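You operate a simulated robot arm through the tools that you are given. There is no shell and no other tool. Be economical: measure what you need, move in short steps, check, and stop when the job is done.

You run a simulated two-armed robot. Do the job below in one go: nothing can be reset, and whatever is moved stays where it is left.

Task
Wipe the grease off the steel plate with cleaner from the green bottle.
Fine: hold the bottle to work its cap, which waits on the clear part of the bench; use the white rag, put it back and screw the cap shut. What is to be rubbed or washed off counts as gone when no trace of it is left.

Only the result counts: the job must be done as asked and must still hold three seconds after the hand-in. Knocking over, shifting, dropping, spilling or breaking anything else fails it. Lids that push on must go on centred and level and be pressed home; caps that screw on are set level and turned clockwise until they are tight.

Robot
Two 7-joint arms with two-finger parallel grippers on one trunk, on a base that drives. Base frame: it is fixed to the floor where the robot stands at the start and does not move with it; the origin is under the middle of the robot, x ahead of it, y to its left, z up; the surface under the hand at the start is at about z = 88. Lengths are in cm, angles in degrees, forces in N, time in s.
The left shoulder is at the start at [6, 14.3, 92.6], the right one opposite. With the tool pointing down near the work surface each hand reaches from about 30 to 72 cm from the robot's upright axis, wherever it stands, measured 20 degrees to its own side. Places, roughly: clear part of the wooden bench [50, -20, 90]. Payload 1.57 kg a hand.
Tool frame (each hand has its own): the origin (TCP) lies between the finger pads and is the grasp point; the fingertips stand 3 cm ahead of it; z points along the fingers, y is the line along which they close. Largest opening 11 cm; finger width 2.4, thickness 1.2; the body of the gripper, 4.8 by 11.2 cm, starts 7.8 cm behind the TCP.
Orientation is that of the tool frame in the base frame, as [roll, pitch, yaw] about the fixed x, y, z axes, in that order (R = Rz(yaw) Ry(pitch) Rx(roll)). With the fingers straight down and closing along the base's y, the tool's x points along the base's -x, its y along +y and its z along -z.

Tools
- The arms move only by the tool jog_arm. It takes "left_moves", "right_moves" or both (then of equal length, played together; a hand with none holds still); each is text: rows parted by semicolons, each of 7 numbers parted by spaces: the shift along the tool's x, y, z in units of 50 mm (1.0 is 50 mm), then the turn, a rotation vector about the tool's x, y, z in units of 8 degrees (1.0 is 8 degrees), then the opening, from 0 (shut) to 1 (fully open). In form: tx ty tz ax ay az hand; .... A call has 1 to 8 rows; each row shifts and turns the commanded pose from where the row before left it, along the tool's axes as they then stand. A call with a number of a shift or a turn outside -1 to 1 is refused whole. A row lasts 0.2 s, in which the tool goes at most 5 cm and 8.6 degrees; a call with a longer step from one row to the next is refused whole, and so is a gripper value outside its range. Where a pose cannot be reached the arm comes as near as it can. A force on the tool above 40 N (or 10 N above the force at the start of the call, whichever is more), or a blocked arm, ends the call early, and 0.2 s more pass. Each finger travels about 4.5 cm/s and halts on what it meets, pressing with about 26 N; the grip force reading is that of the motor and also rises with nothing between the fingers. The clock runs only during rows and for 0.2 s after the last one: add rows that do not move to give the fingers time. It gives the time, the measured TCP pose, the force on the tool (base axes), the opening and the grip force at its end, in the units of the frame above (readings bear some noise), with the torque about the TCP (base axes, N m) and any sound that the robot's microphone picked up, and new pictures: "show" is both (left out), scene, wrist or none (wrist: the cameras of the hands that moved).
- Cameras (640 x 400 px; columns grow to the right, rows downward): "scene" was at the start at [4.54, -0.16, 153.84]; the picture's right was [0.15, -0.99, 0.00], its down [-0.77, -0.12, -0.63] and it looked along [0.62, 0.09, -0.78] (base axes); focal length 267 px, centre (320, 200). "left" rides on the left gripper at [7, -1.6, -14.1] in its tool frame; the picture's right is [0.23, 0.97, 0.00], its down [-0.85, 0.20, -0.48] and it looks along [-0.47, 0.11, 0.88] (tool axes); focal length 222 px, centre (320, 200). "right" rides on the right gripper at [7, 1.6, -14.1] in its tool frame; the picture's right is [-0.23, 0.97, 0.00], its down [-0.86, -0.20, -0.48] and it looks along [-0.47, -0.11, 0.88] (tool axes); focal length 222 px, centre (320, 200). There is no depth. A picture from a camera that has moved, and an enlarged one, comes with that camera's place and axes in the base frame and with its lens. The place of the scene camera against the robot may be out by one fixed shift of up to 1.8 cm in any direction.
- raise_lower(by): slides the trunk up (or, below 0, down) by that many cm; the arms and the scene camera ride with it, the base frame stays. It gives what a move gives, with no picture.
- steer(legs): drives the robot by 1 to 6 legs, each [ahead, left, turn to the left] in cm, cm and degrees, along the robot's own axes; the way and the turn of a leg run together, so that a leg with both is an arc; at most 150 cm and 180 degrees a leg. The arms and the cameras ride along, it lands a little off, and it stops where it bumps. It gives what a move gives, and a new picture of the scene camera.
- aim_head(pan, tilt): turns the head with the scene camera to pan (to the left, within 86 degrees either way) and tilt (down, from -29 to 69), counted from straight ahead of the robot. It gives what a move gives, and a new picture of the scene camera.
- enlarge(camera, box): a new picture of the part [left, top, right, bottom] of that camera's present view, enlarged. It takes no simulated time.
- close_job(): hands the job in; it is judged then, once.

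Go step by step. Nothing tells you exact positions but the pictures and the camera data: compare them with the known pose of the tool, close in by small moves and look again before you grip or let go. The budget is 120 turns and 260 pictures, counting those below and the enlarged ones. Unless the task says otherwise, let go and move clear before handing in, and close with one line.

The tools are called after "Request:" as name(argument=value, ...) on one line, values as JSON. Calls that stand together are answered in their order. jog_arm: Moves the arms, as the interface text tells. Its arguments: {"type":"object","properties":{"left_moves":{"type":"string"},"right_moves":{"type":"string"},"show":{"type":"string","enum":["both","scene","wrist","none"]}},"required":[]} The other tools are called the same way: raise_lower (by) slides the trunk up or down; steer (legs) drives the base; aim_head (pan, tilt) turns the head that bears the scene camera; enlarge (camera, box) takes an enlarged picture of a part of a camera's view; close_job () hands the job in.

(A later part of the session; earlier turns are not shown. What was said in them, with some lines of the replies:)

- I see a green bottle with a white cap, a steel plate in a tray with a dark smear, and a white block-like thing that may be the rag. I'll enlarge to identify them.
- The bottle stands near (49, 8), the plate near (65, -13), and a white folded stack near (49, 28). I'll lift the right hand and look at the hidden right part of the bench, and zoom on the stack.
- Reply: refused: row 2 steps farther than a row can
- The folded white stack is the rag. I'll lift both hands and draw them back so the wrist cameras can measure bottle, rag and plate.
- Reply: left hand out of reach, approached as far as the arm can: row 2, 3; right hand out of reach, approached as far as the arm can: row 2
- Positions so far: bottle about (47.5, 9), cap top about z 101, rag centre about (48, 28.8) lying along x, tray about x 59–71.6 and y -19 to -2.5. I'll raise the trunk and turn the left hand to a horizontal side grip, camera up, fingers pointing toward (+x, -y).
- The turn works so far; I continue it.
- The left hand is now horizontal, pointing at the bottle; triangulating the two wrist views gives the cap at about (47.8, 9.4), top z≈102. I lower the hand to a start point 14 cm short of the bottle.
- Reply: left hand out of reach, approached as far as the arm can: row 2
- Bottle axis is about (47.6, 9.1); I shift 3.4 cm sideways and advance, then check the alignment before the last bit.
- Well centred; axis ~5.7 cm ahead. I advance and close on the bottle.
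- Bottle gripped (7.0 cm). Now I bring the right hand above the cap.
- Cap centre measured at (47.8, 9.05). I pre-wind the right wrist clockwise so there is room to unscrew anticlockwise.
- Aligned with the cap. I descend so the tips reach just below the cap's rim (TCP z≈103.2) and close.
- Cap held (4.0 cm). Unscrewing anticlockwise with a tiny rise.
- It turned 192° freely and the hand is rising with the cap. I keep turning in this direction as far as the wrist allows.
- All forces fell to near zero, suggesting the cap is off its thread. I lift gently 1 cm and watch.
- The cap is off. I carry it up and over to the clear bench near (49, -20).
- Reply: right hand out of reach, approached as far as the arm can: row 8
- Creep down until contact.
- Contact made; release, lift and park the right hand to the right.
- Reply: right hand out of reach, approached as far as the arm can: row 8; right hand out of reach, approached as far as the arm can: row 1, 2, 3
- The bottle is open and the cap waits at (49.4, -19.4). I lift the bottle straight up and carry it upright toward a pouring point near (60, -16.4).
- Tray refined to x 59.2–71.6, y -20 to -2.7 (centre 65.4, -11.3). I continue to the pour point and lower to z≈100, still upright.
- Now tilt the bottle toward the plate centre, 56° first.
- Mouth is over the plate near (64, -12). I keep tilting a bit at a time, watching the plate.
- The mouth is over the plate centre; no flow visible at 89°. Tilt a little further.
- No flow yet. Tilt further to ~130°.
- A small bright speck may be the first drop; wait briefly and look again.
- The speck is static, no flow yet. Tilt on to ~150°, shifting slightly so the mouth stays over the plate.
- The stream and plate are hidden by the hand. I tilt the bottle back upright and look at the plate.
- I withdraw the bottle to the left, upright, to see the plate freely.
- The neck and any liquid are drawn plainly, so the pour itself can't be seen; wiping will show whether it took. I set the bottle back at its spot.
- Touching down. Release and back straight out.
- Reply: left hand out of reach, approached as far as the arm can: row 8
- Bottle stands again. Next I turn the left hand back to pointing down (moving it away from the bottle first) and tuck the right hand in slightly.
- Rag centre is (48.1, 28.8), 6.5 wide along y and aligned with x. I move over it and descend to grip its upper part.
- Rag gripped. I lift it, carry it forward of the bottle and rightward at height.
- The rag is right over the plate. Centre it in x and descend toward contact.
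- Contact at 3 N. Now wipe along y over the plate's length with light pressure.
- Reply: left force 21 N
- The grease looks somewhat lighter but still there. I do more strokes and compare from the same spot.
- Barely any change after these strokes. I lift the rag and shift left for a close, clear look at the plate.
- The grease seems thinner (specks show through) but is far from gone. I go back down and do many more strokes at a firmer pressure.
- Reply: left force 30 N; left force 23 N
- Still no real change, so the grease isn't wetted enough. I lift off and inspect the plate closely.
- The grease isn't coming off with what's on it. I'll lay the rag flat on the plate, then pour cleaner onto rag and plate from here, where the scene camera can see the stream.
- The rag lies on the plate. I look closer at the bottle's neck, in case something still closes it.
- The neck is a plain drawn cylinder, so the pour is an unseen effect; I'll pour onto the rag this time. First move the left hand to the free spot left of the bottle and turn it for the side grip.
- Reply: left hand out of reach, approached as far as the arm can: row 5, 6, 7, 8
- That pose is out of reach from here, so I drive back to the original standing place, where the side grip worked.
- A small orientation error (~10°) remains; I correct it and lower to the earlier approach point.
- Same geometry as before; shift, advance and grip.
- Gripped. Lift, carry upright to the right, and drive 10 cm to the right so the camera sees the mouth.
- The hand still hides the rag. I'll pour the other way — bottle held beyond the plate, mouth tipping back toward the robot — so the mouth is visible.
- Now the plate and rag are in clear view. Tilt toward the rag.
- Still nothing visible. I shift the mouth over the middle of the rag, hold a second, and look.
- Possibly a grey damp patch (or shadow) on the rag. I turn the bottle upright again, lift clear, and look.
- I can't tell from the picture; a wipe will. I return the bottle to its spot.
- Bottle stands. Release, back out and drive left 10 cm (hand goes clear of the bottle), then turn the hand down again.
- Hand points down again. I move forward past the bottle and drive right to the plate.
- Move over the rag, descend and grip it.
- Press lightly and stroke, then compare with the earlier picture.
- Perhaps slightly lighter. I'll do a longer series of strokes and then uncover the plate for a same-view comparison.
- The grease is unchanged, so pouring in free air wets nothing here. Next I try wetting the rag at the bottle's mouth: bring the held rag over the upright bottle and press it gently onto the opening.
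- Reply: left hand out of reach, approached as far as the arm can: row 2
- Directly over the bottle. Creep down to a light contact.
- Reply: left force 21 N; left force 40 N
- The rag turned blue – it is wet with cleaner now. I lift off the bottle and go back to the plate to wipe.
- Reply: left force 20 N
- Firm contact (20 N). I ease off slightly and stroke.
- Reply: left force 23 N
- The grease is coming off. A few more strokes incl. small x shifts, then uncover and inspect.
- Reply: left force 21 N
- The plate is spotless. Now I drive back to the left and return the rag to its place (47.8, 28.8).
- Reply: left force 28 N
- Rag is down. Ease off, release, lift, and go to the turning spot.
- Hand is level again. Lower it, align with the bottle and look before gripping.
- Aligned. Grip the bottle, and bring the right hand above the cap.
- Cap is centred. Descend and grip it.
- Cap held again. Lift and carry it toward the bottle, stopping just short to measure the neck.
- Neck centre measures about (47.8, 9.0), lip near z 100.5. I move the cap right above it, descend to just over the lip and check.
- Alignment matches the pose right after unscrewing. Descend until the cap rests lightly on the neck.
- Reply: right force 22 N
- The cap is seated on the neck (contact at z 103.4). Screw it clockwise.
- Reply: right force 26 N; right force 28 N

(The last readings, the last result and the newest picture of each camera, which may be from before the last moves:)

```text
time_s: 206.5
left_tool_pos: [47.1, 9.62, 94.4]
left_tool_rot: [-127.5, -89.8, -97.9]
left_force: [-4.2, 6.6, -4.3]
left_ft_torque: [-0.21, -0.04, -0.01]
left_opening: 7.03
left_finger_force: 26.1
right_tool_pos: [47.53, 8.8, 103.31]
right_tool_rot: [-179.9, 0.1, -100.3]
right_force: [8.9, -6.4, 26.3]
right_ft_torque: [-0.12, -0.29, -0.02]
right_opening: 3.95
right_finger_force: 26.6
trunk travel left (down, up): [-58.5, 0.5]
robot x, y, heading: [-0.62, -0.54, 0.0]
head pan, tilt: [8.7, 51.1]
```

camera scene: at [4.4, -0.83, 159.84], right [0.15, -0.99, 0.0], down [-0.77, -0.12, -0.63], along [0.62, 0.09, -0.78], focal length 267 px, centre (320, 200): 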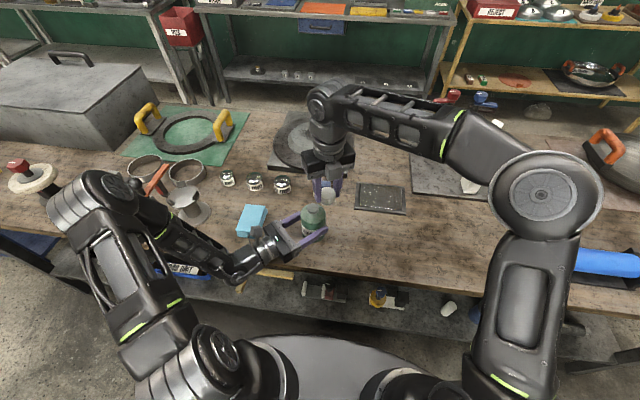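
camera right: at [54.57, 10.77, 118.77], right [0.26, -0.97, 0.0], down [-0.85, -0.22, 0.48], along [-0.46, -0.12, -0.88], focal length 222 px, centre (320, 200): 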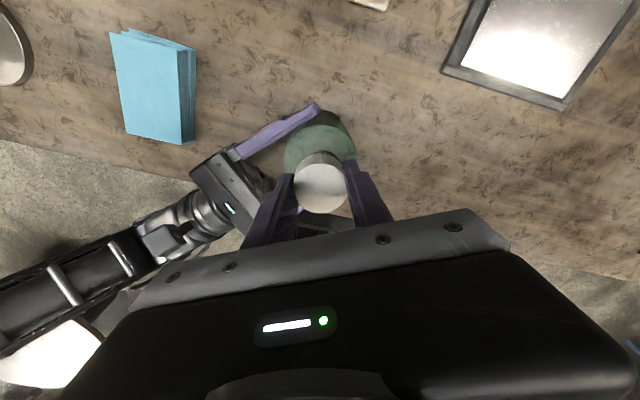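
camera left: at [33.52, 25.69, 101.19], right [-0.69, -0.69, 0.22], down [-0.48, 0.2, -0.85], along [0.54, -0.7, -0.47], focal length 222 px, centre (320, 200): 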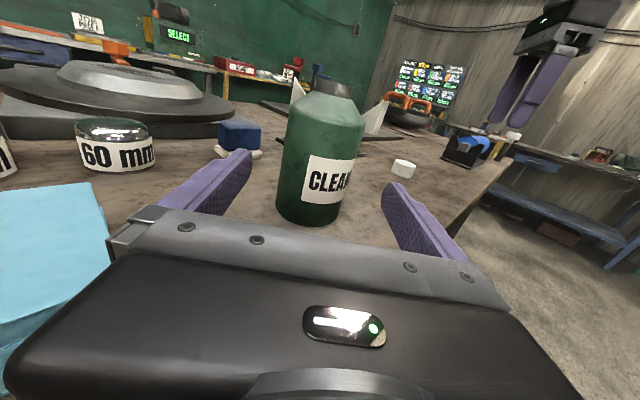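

Request:
jog_arm(right_moves="0 0 0.001 0 0 1 0;0 0 0.001 0 0 1 0;0 0 0.001 0 0 1 0;0 0 0.001 0 0 1 0;0 0 0.001 0 0 1 0;0 0 0.001 0 0 1 0;0 0 0.001 0 0 1 0;0 0 0.001 0 0 1 0", show="none")

Request:
jog_arm(right_moves="0 0 0.001 0 0 1 0;0 0 0.001 0 0 1 0;0 0 0.001 0 0 1 0;0 0 0.001 0 0 1 0;0 0 0.001 0 0 1 0;0 0 0.001 0 0 1 0;0 0 0.001 0 0 1 0;0 0 0.001 0 0 1 0", show="wrist")

Request:
enlarge(camera="left", box=[220, 0, 480, 240])

```text
time_s: 208.3
left_tool_pos: [47.18, 9.56, 94.28]
left_tool_rot: [-122.7, -89.7, -102.7]
left_force: [5.6, 2.1, -7.5]
left_ft_torque: [0.26, 0.8, 0.06]
left_opening: 7.04
left_finger_force: 26.0
right_tool_pos: [47.5, 9.0, 103.16]
right_tool_rot: [180.0, 0.2, -164.1]
right_force: [-4.4, -1.9, 28.8]
right_ft_torque: [-0.05, 0.08, 0.01]
right_opening: 3.99
right_finger_force: 26.1
trunk travel left (down, up): [-58.5, 0.5]
robot x, y, heading: [-0.48, -0.73, -0.1]
head pan, tilt: [8.7, 51.1]
```

```text
time_s: 210.1
left_tool_pos: [46.99, 9.61, 94.38]
left_tool_rot: [-103.7, -89.9, -121.7]
left_force: [9.1, -6.4, -5.8]
left_ft_torque: [0.41, 0.24, 0.12]
left_opening: 7.04
left_finger_force: 25.6
right_tool_pos: [47.63, 9.04, 103.04]
right_tool_rot: [179.9, 0.0, 131.8]
right_force: [-7.2, 10.2, 20.2]
right_ft_torque: [0.25, 0.16, -0.01]
right_opening: 3.97
right_finger_force: 25.8
trunk travel left (down, up): [-58.5, 0.5]
robot x, y, heading: [0.09, -0.88, 0.1]
head pan, tilt: [8.7, 51.1]
camera right: at [44.2, 15.23, 117.15], right [0.88, 0.48, 0.0], down [0.42, -0.77, 0.48], along [0.23, -0.42, -0.88], focal length 222 px, centre (320, 200)
```

right: 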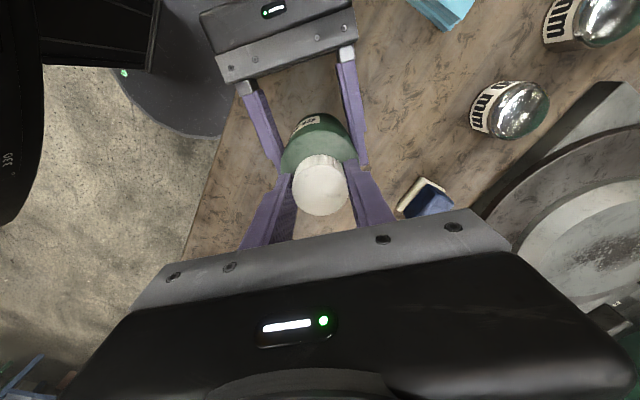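

```text
1.67 times, centred on (350, 120) of left
camera zoom: at [38.23, 20.75, 101.38], right [-0.69, -0.68, 0.22], down [-0.48, 0.2, -0.86], along [0.54, -0.7, -0.47], focal length 370 px, centre (270, 333)
```

zoom: 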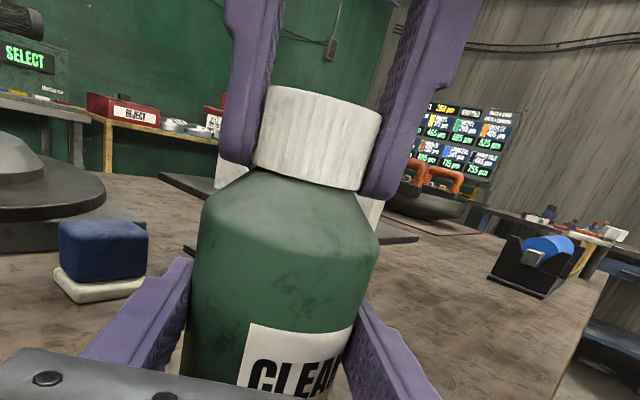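

The cap sits level and low. Keep turning until it is tight.

Request:
jog_arm(right_moves="0 0 0 0 0 1 0;0 0 0 0 0 1 0;0 0 0 0 0 1 0;0 0 0 0 0 1 0;0 0 0 0 0 1 0;0 0 0 0 0 1 0;0 0 0 0 0 1 0;0 0 0 0 0 1 0", show="none")

```text
time_s: 211.9
left_tool_pos: [47.02, 9.41, 94.35]
left_tool_rot: [-95.2, -89.9, -130.3]
left_force: [-8.1, -14.2, 1.8]
left_ft_torque: [0.54, -0.59, -0.22]
left_opening: 7.04
left_finger_force: 26.1
right_tool_pos: [47.72, 8.74, 103.16]
right_tool_rot: [179.9, -0.1, 67.9]
right_force: [8.0, 14.1, 3.3]
right_ft_torque: [0.4, -0.06, 0.04]
right_opening: 4.0
right_finger_force: 25.8
trunk travel left (down, up): [-58.5, 0.5]
robot x, y, heading: [-0.34, -0.41, -0.1]
head pan, tilt: [8.7, 51.1]
```

Request:
jog_arm(right_moves="0 0 0 0 0 1 0;0 0 0 0 0 1 0;0 0 0 0 0 1 0;0 0 0 0 0 0 0", show="wrist")

Request:
enlarge(camera="left", box=[220, 0, 480, 240])

```text
time_s: 212.9
left_tool_pos: [47.05, 9.6, 94.38]
left_tool_rot: [-107.3, -89.9, -117.8]
left_force: [-6.4, -4.5, 6.1]
left_ft_torque: [-0.49, -0.09, -0.57]
left_opening: 7.04
left_finger_force: 25.8
right_tool_pos: [47.64, 8.72, 103.03]
right_tool_rot: [179.9, 0.1, 43.8]
right_force: [3.6, 2.3, 3.0]
right_ft_torque: [0.03, 0.15, 0.41]
right_opening: 3.94
right_finger_force: 26.1
trunk travel left (down, up): [-58.5, 0.5]
robot x, y, heading: [-0.24, -1.0, -0.1]
head pan, tilt: [8.7, 51.1]
camera right: at [53.79, 12.36, 117.11], right [0.51, -0.86, 0.0], down [-0.76, -0.45, 0.48], along [-0.41, -0.25, -0.88], focal length 222 px, centre (320, 200)
```

right: 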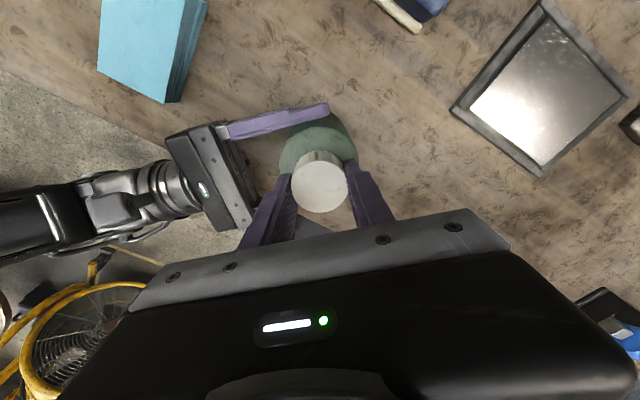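

```text
1.67 times, centred on (350, 120) of left
camera zoom: at [38.23, 20.77, 101.39], right [-0.69, -0.69, 0.22], down [-0.48, 0.2, -0.86], along [0.54, -0.7, -0.47], focal length 370 px, centre (270, 333)
```

zoom: 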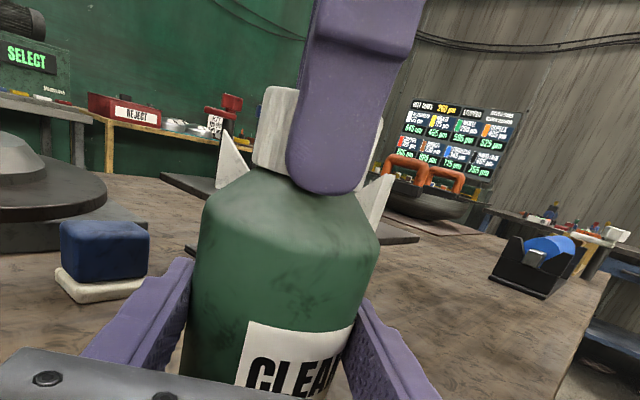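

Torque about the cap axis has risen to ~0.5 N·m: it's becoming tight. Two more small steps to confirm.

Request:
jog_arm(right_moves="0 0 0 0 0 0.8 0;0 0 0 0 0 0.8 0;0 0 0 0 0 0 0", show="none")

```text
time_s: 213.7
left_tool_pos: [47.13, 9.79, 94.4]
left_tool_rot: [-110.6, -89.8, -114.7]
left_force: [0.1, 0.9, 6.7]
left_ft_torque: [-0.38, -0.04, -0.37]
left_opening: 7.04
left_finger_force: 26.2
right_tool_pos: [47.59, 8.77, 102.99]
right_tool_rot: [180.0, 0.0, 31.1]
right_force: [-1.0, 0.3, 0.4]
right_ft_torque: [-0.04, 0.16, 0.37]
right_opening: 3.98
right_finger_force: 25.3
trunk travel left (down, up): [-58.5, 0.5]
robot x, y, heading: [-0.06, -0.5, 0.0]
head pan, tilt: [8.7, 51.1]
```

Torque has levelled off – the cap is tight. Release the right hand, lift and look.

Request:
jog_arm(right_moves="0 0 0 0 0 0 0.5;0 0 0 0 0 0 0.7;0 0 0 0 0 0 0.8;0 0 -0.5 0 0 0 0.8;0 0 -0.8 0 0 0 0.8;0 0 0 0 0 0 0.8", show="wrist")

Request:
enlarge(camera="left", box=[220, 0, 480, 240])

```text
time_s: 215.1
left_tool_pos: [46.99, 9.69, 94.25]
left_tool_rot: [-115.6, -89.7, -109.8]
left_force: [2.1, 3.6, 8.1]
left_ft_torque: [-0.17, -0.1, 0.04]
left_opening: 7.04
left_finger_force: 26.0
right_tool_pos: [47.56, 8.87, 109.58]
right_tool_rot: [180.0, 0.0, 31.2]
right_force: [0.2, -0.1, -0.1]
right_ft_torque: [0.0, 0.0, 0.02]
right_opening: 8.78
right_finger_force: 0.2
trunk travel left (down, up): [-58.5, 0.5]
robot x, y, heading: [-0.38, -0.46, -0.0]
head pan, tilt: [8.7, 51.1]
camera right: at [54.37, 10.98, 123.69], right [0.31, -0.95, 0.0], down [-0.84, -0.27, 0.48], along [-0.45, -0.15, -0.88], focal length 222 px, centre (320, 200)
```

right: 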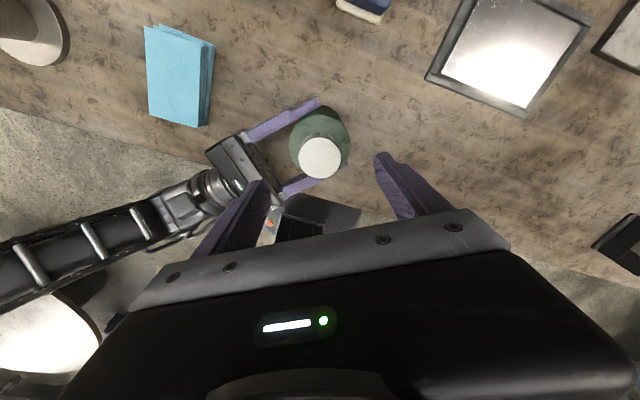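

```text
1.67 times, centred on (350, 120) of left
camera zoom: at [38.25, 20.78, 101.35], right [-0.69, -0.69, 0.22], down [-0.48, 0.2, -0.85], along [0.54, -0.7, -0.47], focal length 370 px, centre (270, 333)
```

zoom: 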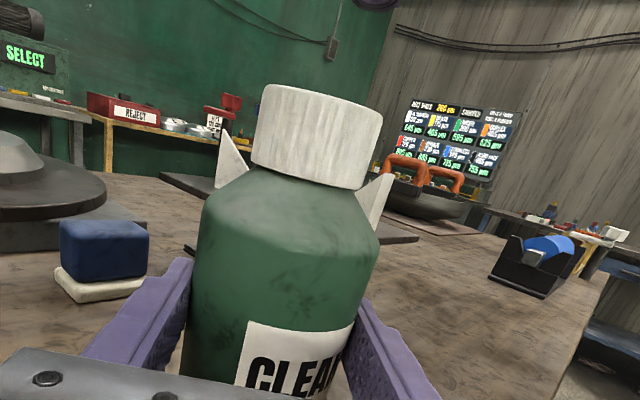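

The cap is on level, as at the start. Move the right hand away, then release the bottle and back the left hand out.

Request:
jog_arm(right_moves="-0.35 0.75 0 0 0 0 0.8;-0.35 0.75 0 0 0 0 0.8;-0.35 0.75 0 0 0 0 0.8;-0.35 0.75 0 0 0 0 0.8;-0.35 0.75 0 0 0 0 0.8;0 0 0 0 0 0 0.8", show="none")

Request:
jog_arm(left_moves="0 0 0 0 0 0 0.8;0 0 0 0 0 0 0.9;0 0 0 0 0 0 1;0 0 0 0 0 0 1;0 0 -0.5 0 0 0 1;0 0 -0.7 0 0 0 1;0 0 -0.7 0 0 0 1;0.5 0 0 0 0 0 1")

Request:
enlarge(camera="scene", box=[220, 160, 430, 260])

```text
time_s: 216.5
left_tool_pos: [47.1, 9.59, 94.36]
left_tool_rot: [-123.0, -89.9, -102.5]
left_force: [1.0, 0.7, 5.9]
left_ft_torque: [-0.27, -0.07, 0.01]
left_opening: 7.04
left_finger_force: 25.9
right_tool_pos: [49.78, -11.74, 109.74]
right_tool_rot: [-180.0, 0.0, 31.1]
right_force: [0.4, 0.1, -1.0]
right_ft_torque: [0.01, 0.0, 0.01]
right_opening: 8.79
right_finger_force: 0.0
trunk travel left (down, up): [-58.5, 0.5]
robot x, y, heading: [0.09, -0.31, 0.1]
head pan, tilt: [8.7, 51.1]
```

```text
time_s: 218.3
left_tool_pos: [40.39, 16.43, 96.68]
left_tool_rot: [-122.7, -89.8, -102.6]
left_force: [-0.6, -0.3, 0.3]
left_ft_torque: [0.01, -0.01, -0.02]
left_opening: 11.03
left_finger_force: 0.0
right_tool_pos: [49.79, -11.77, 109.64]
right_tool_rot: [180.0, -0.2, 31.1]
right_force: [-1.1, -0.4, -0.2]
right_ft_torque: [0.03, -0.01, -0.01]
right_opening: 8.75
right_finger_force: 0.0
trunk travel left (down, up): [-58.5, 0.5]
robot x, y, heading: [-0.05, -0.55, 0.1]
head pan, tilt: [8.7, 51.1]
camera scene: at [4.38, -0.9, 159.84], right [0.15, -0.99, 0.0], down [-0.77, -0.12, -0.63], along [0.62, 0.09, -0.78], focal length 267 px, centre (320, 200)
camera left: at [31.56, 27.67, 103.73], right [-0.69, -0.69, 0.22], down [-0.48, 0.2, -0.85], along [0.54, -0.7, -0.47], focal length 222 px, centre (320, 200)
```

scene: 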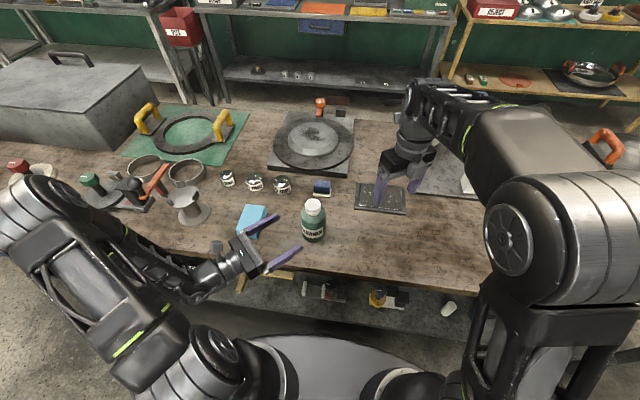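
left: 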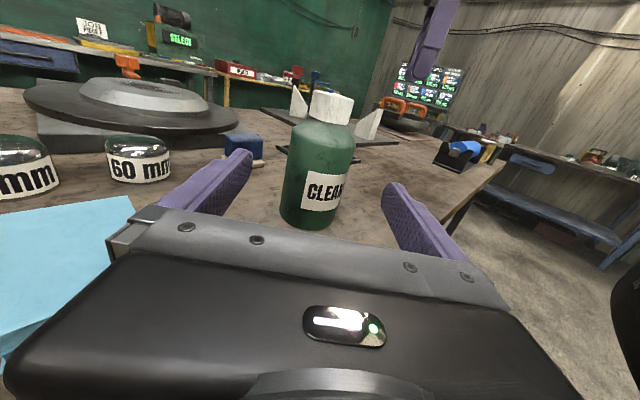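

```text
3.05 times, centred on (325, 210) of scene
camera zoom: at [4.38, -0.9, 159.84], right [0.15, -0.99, 0.0], down [-0.77, -0.12, -0.63], along [0.62, 0.09, -0.78], focal length 813 px, centre (305, 170)
```

zoom: 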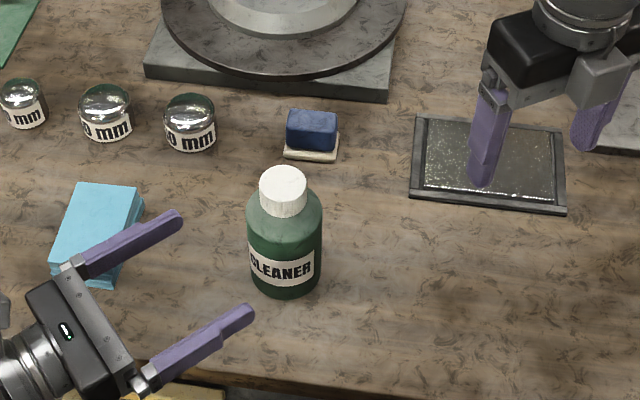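

The plate is clean, the rag is back in its place, and the bottle stands capped with both hands clear. I hand the job in.

Request:
close_job()

```text
The job is handed in.
```

The grease is wiped off the steel plate with no trace left in the pictures. The rag is back in its place, though it is now wet and blue with cleaner, and the green bottle stands where it was with its cap screwed tight.
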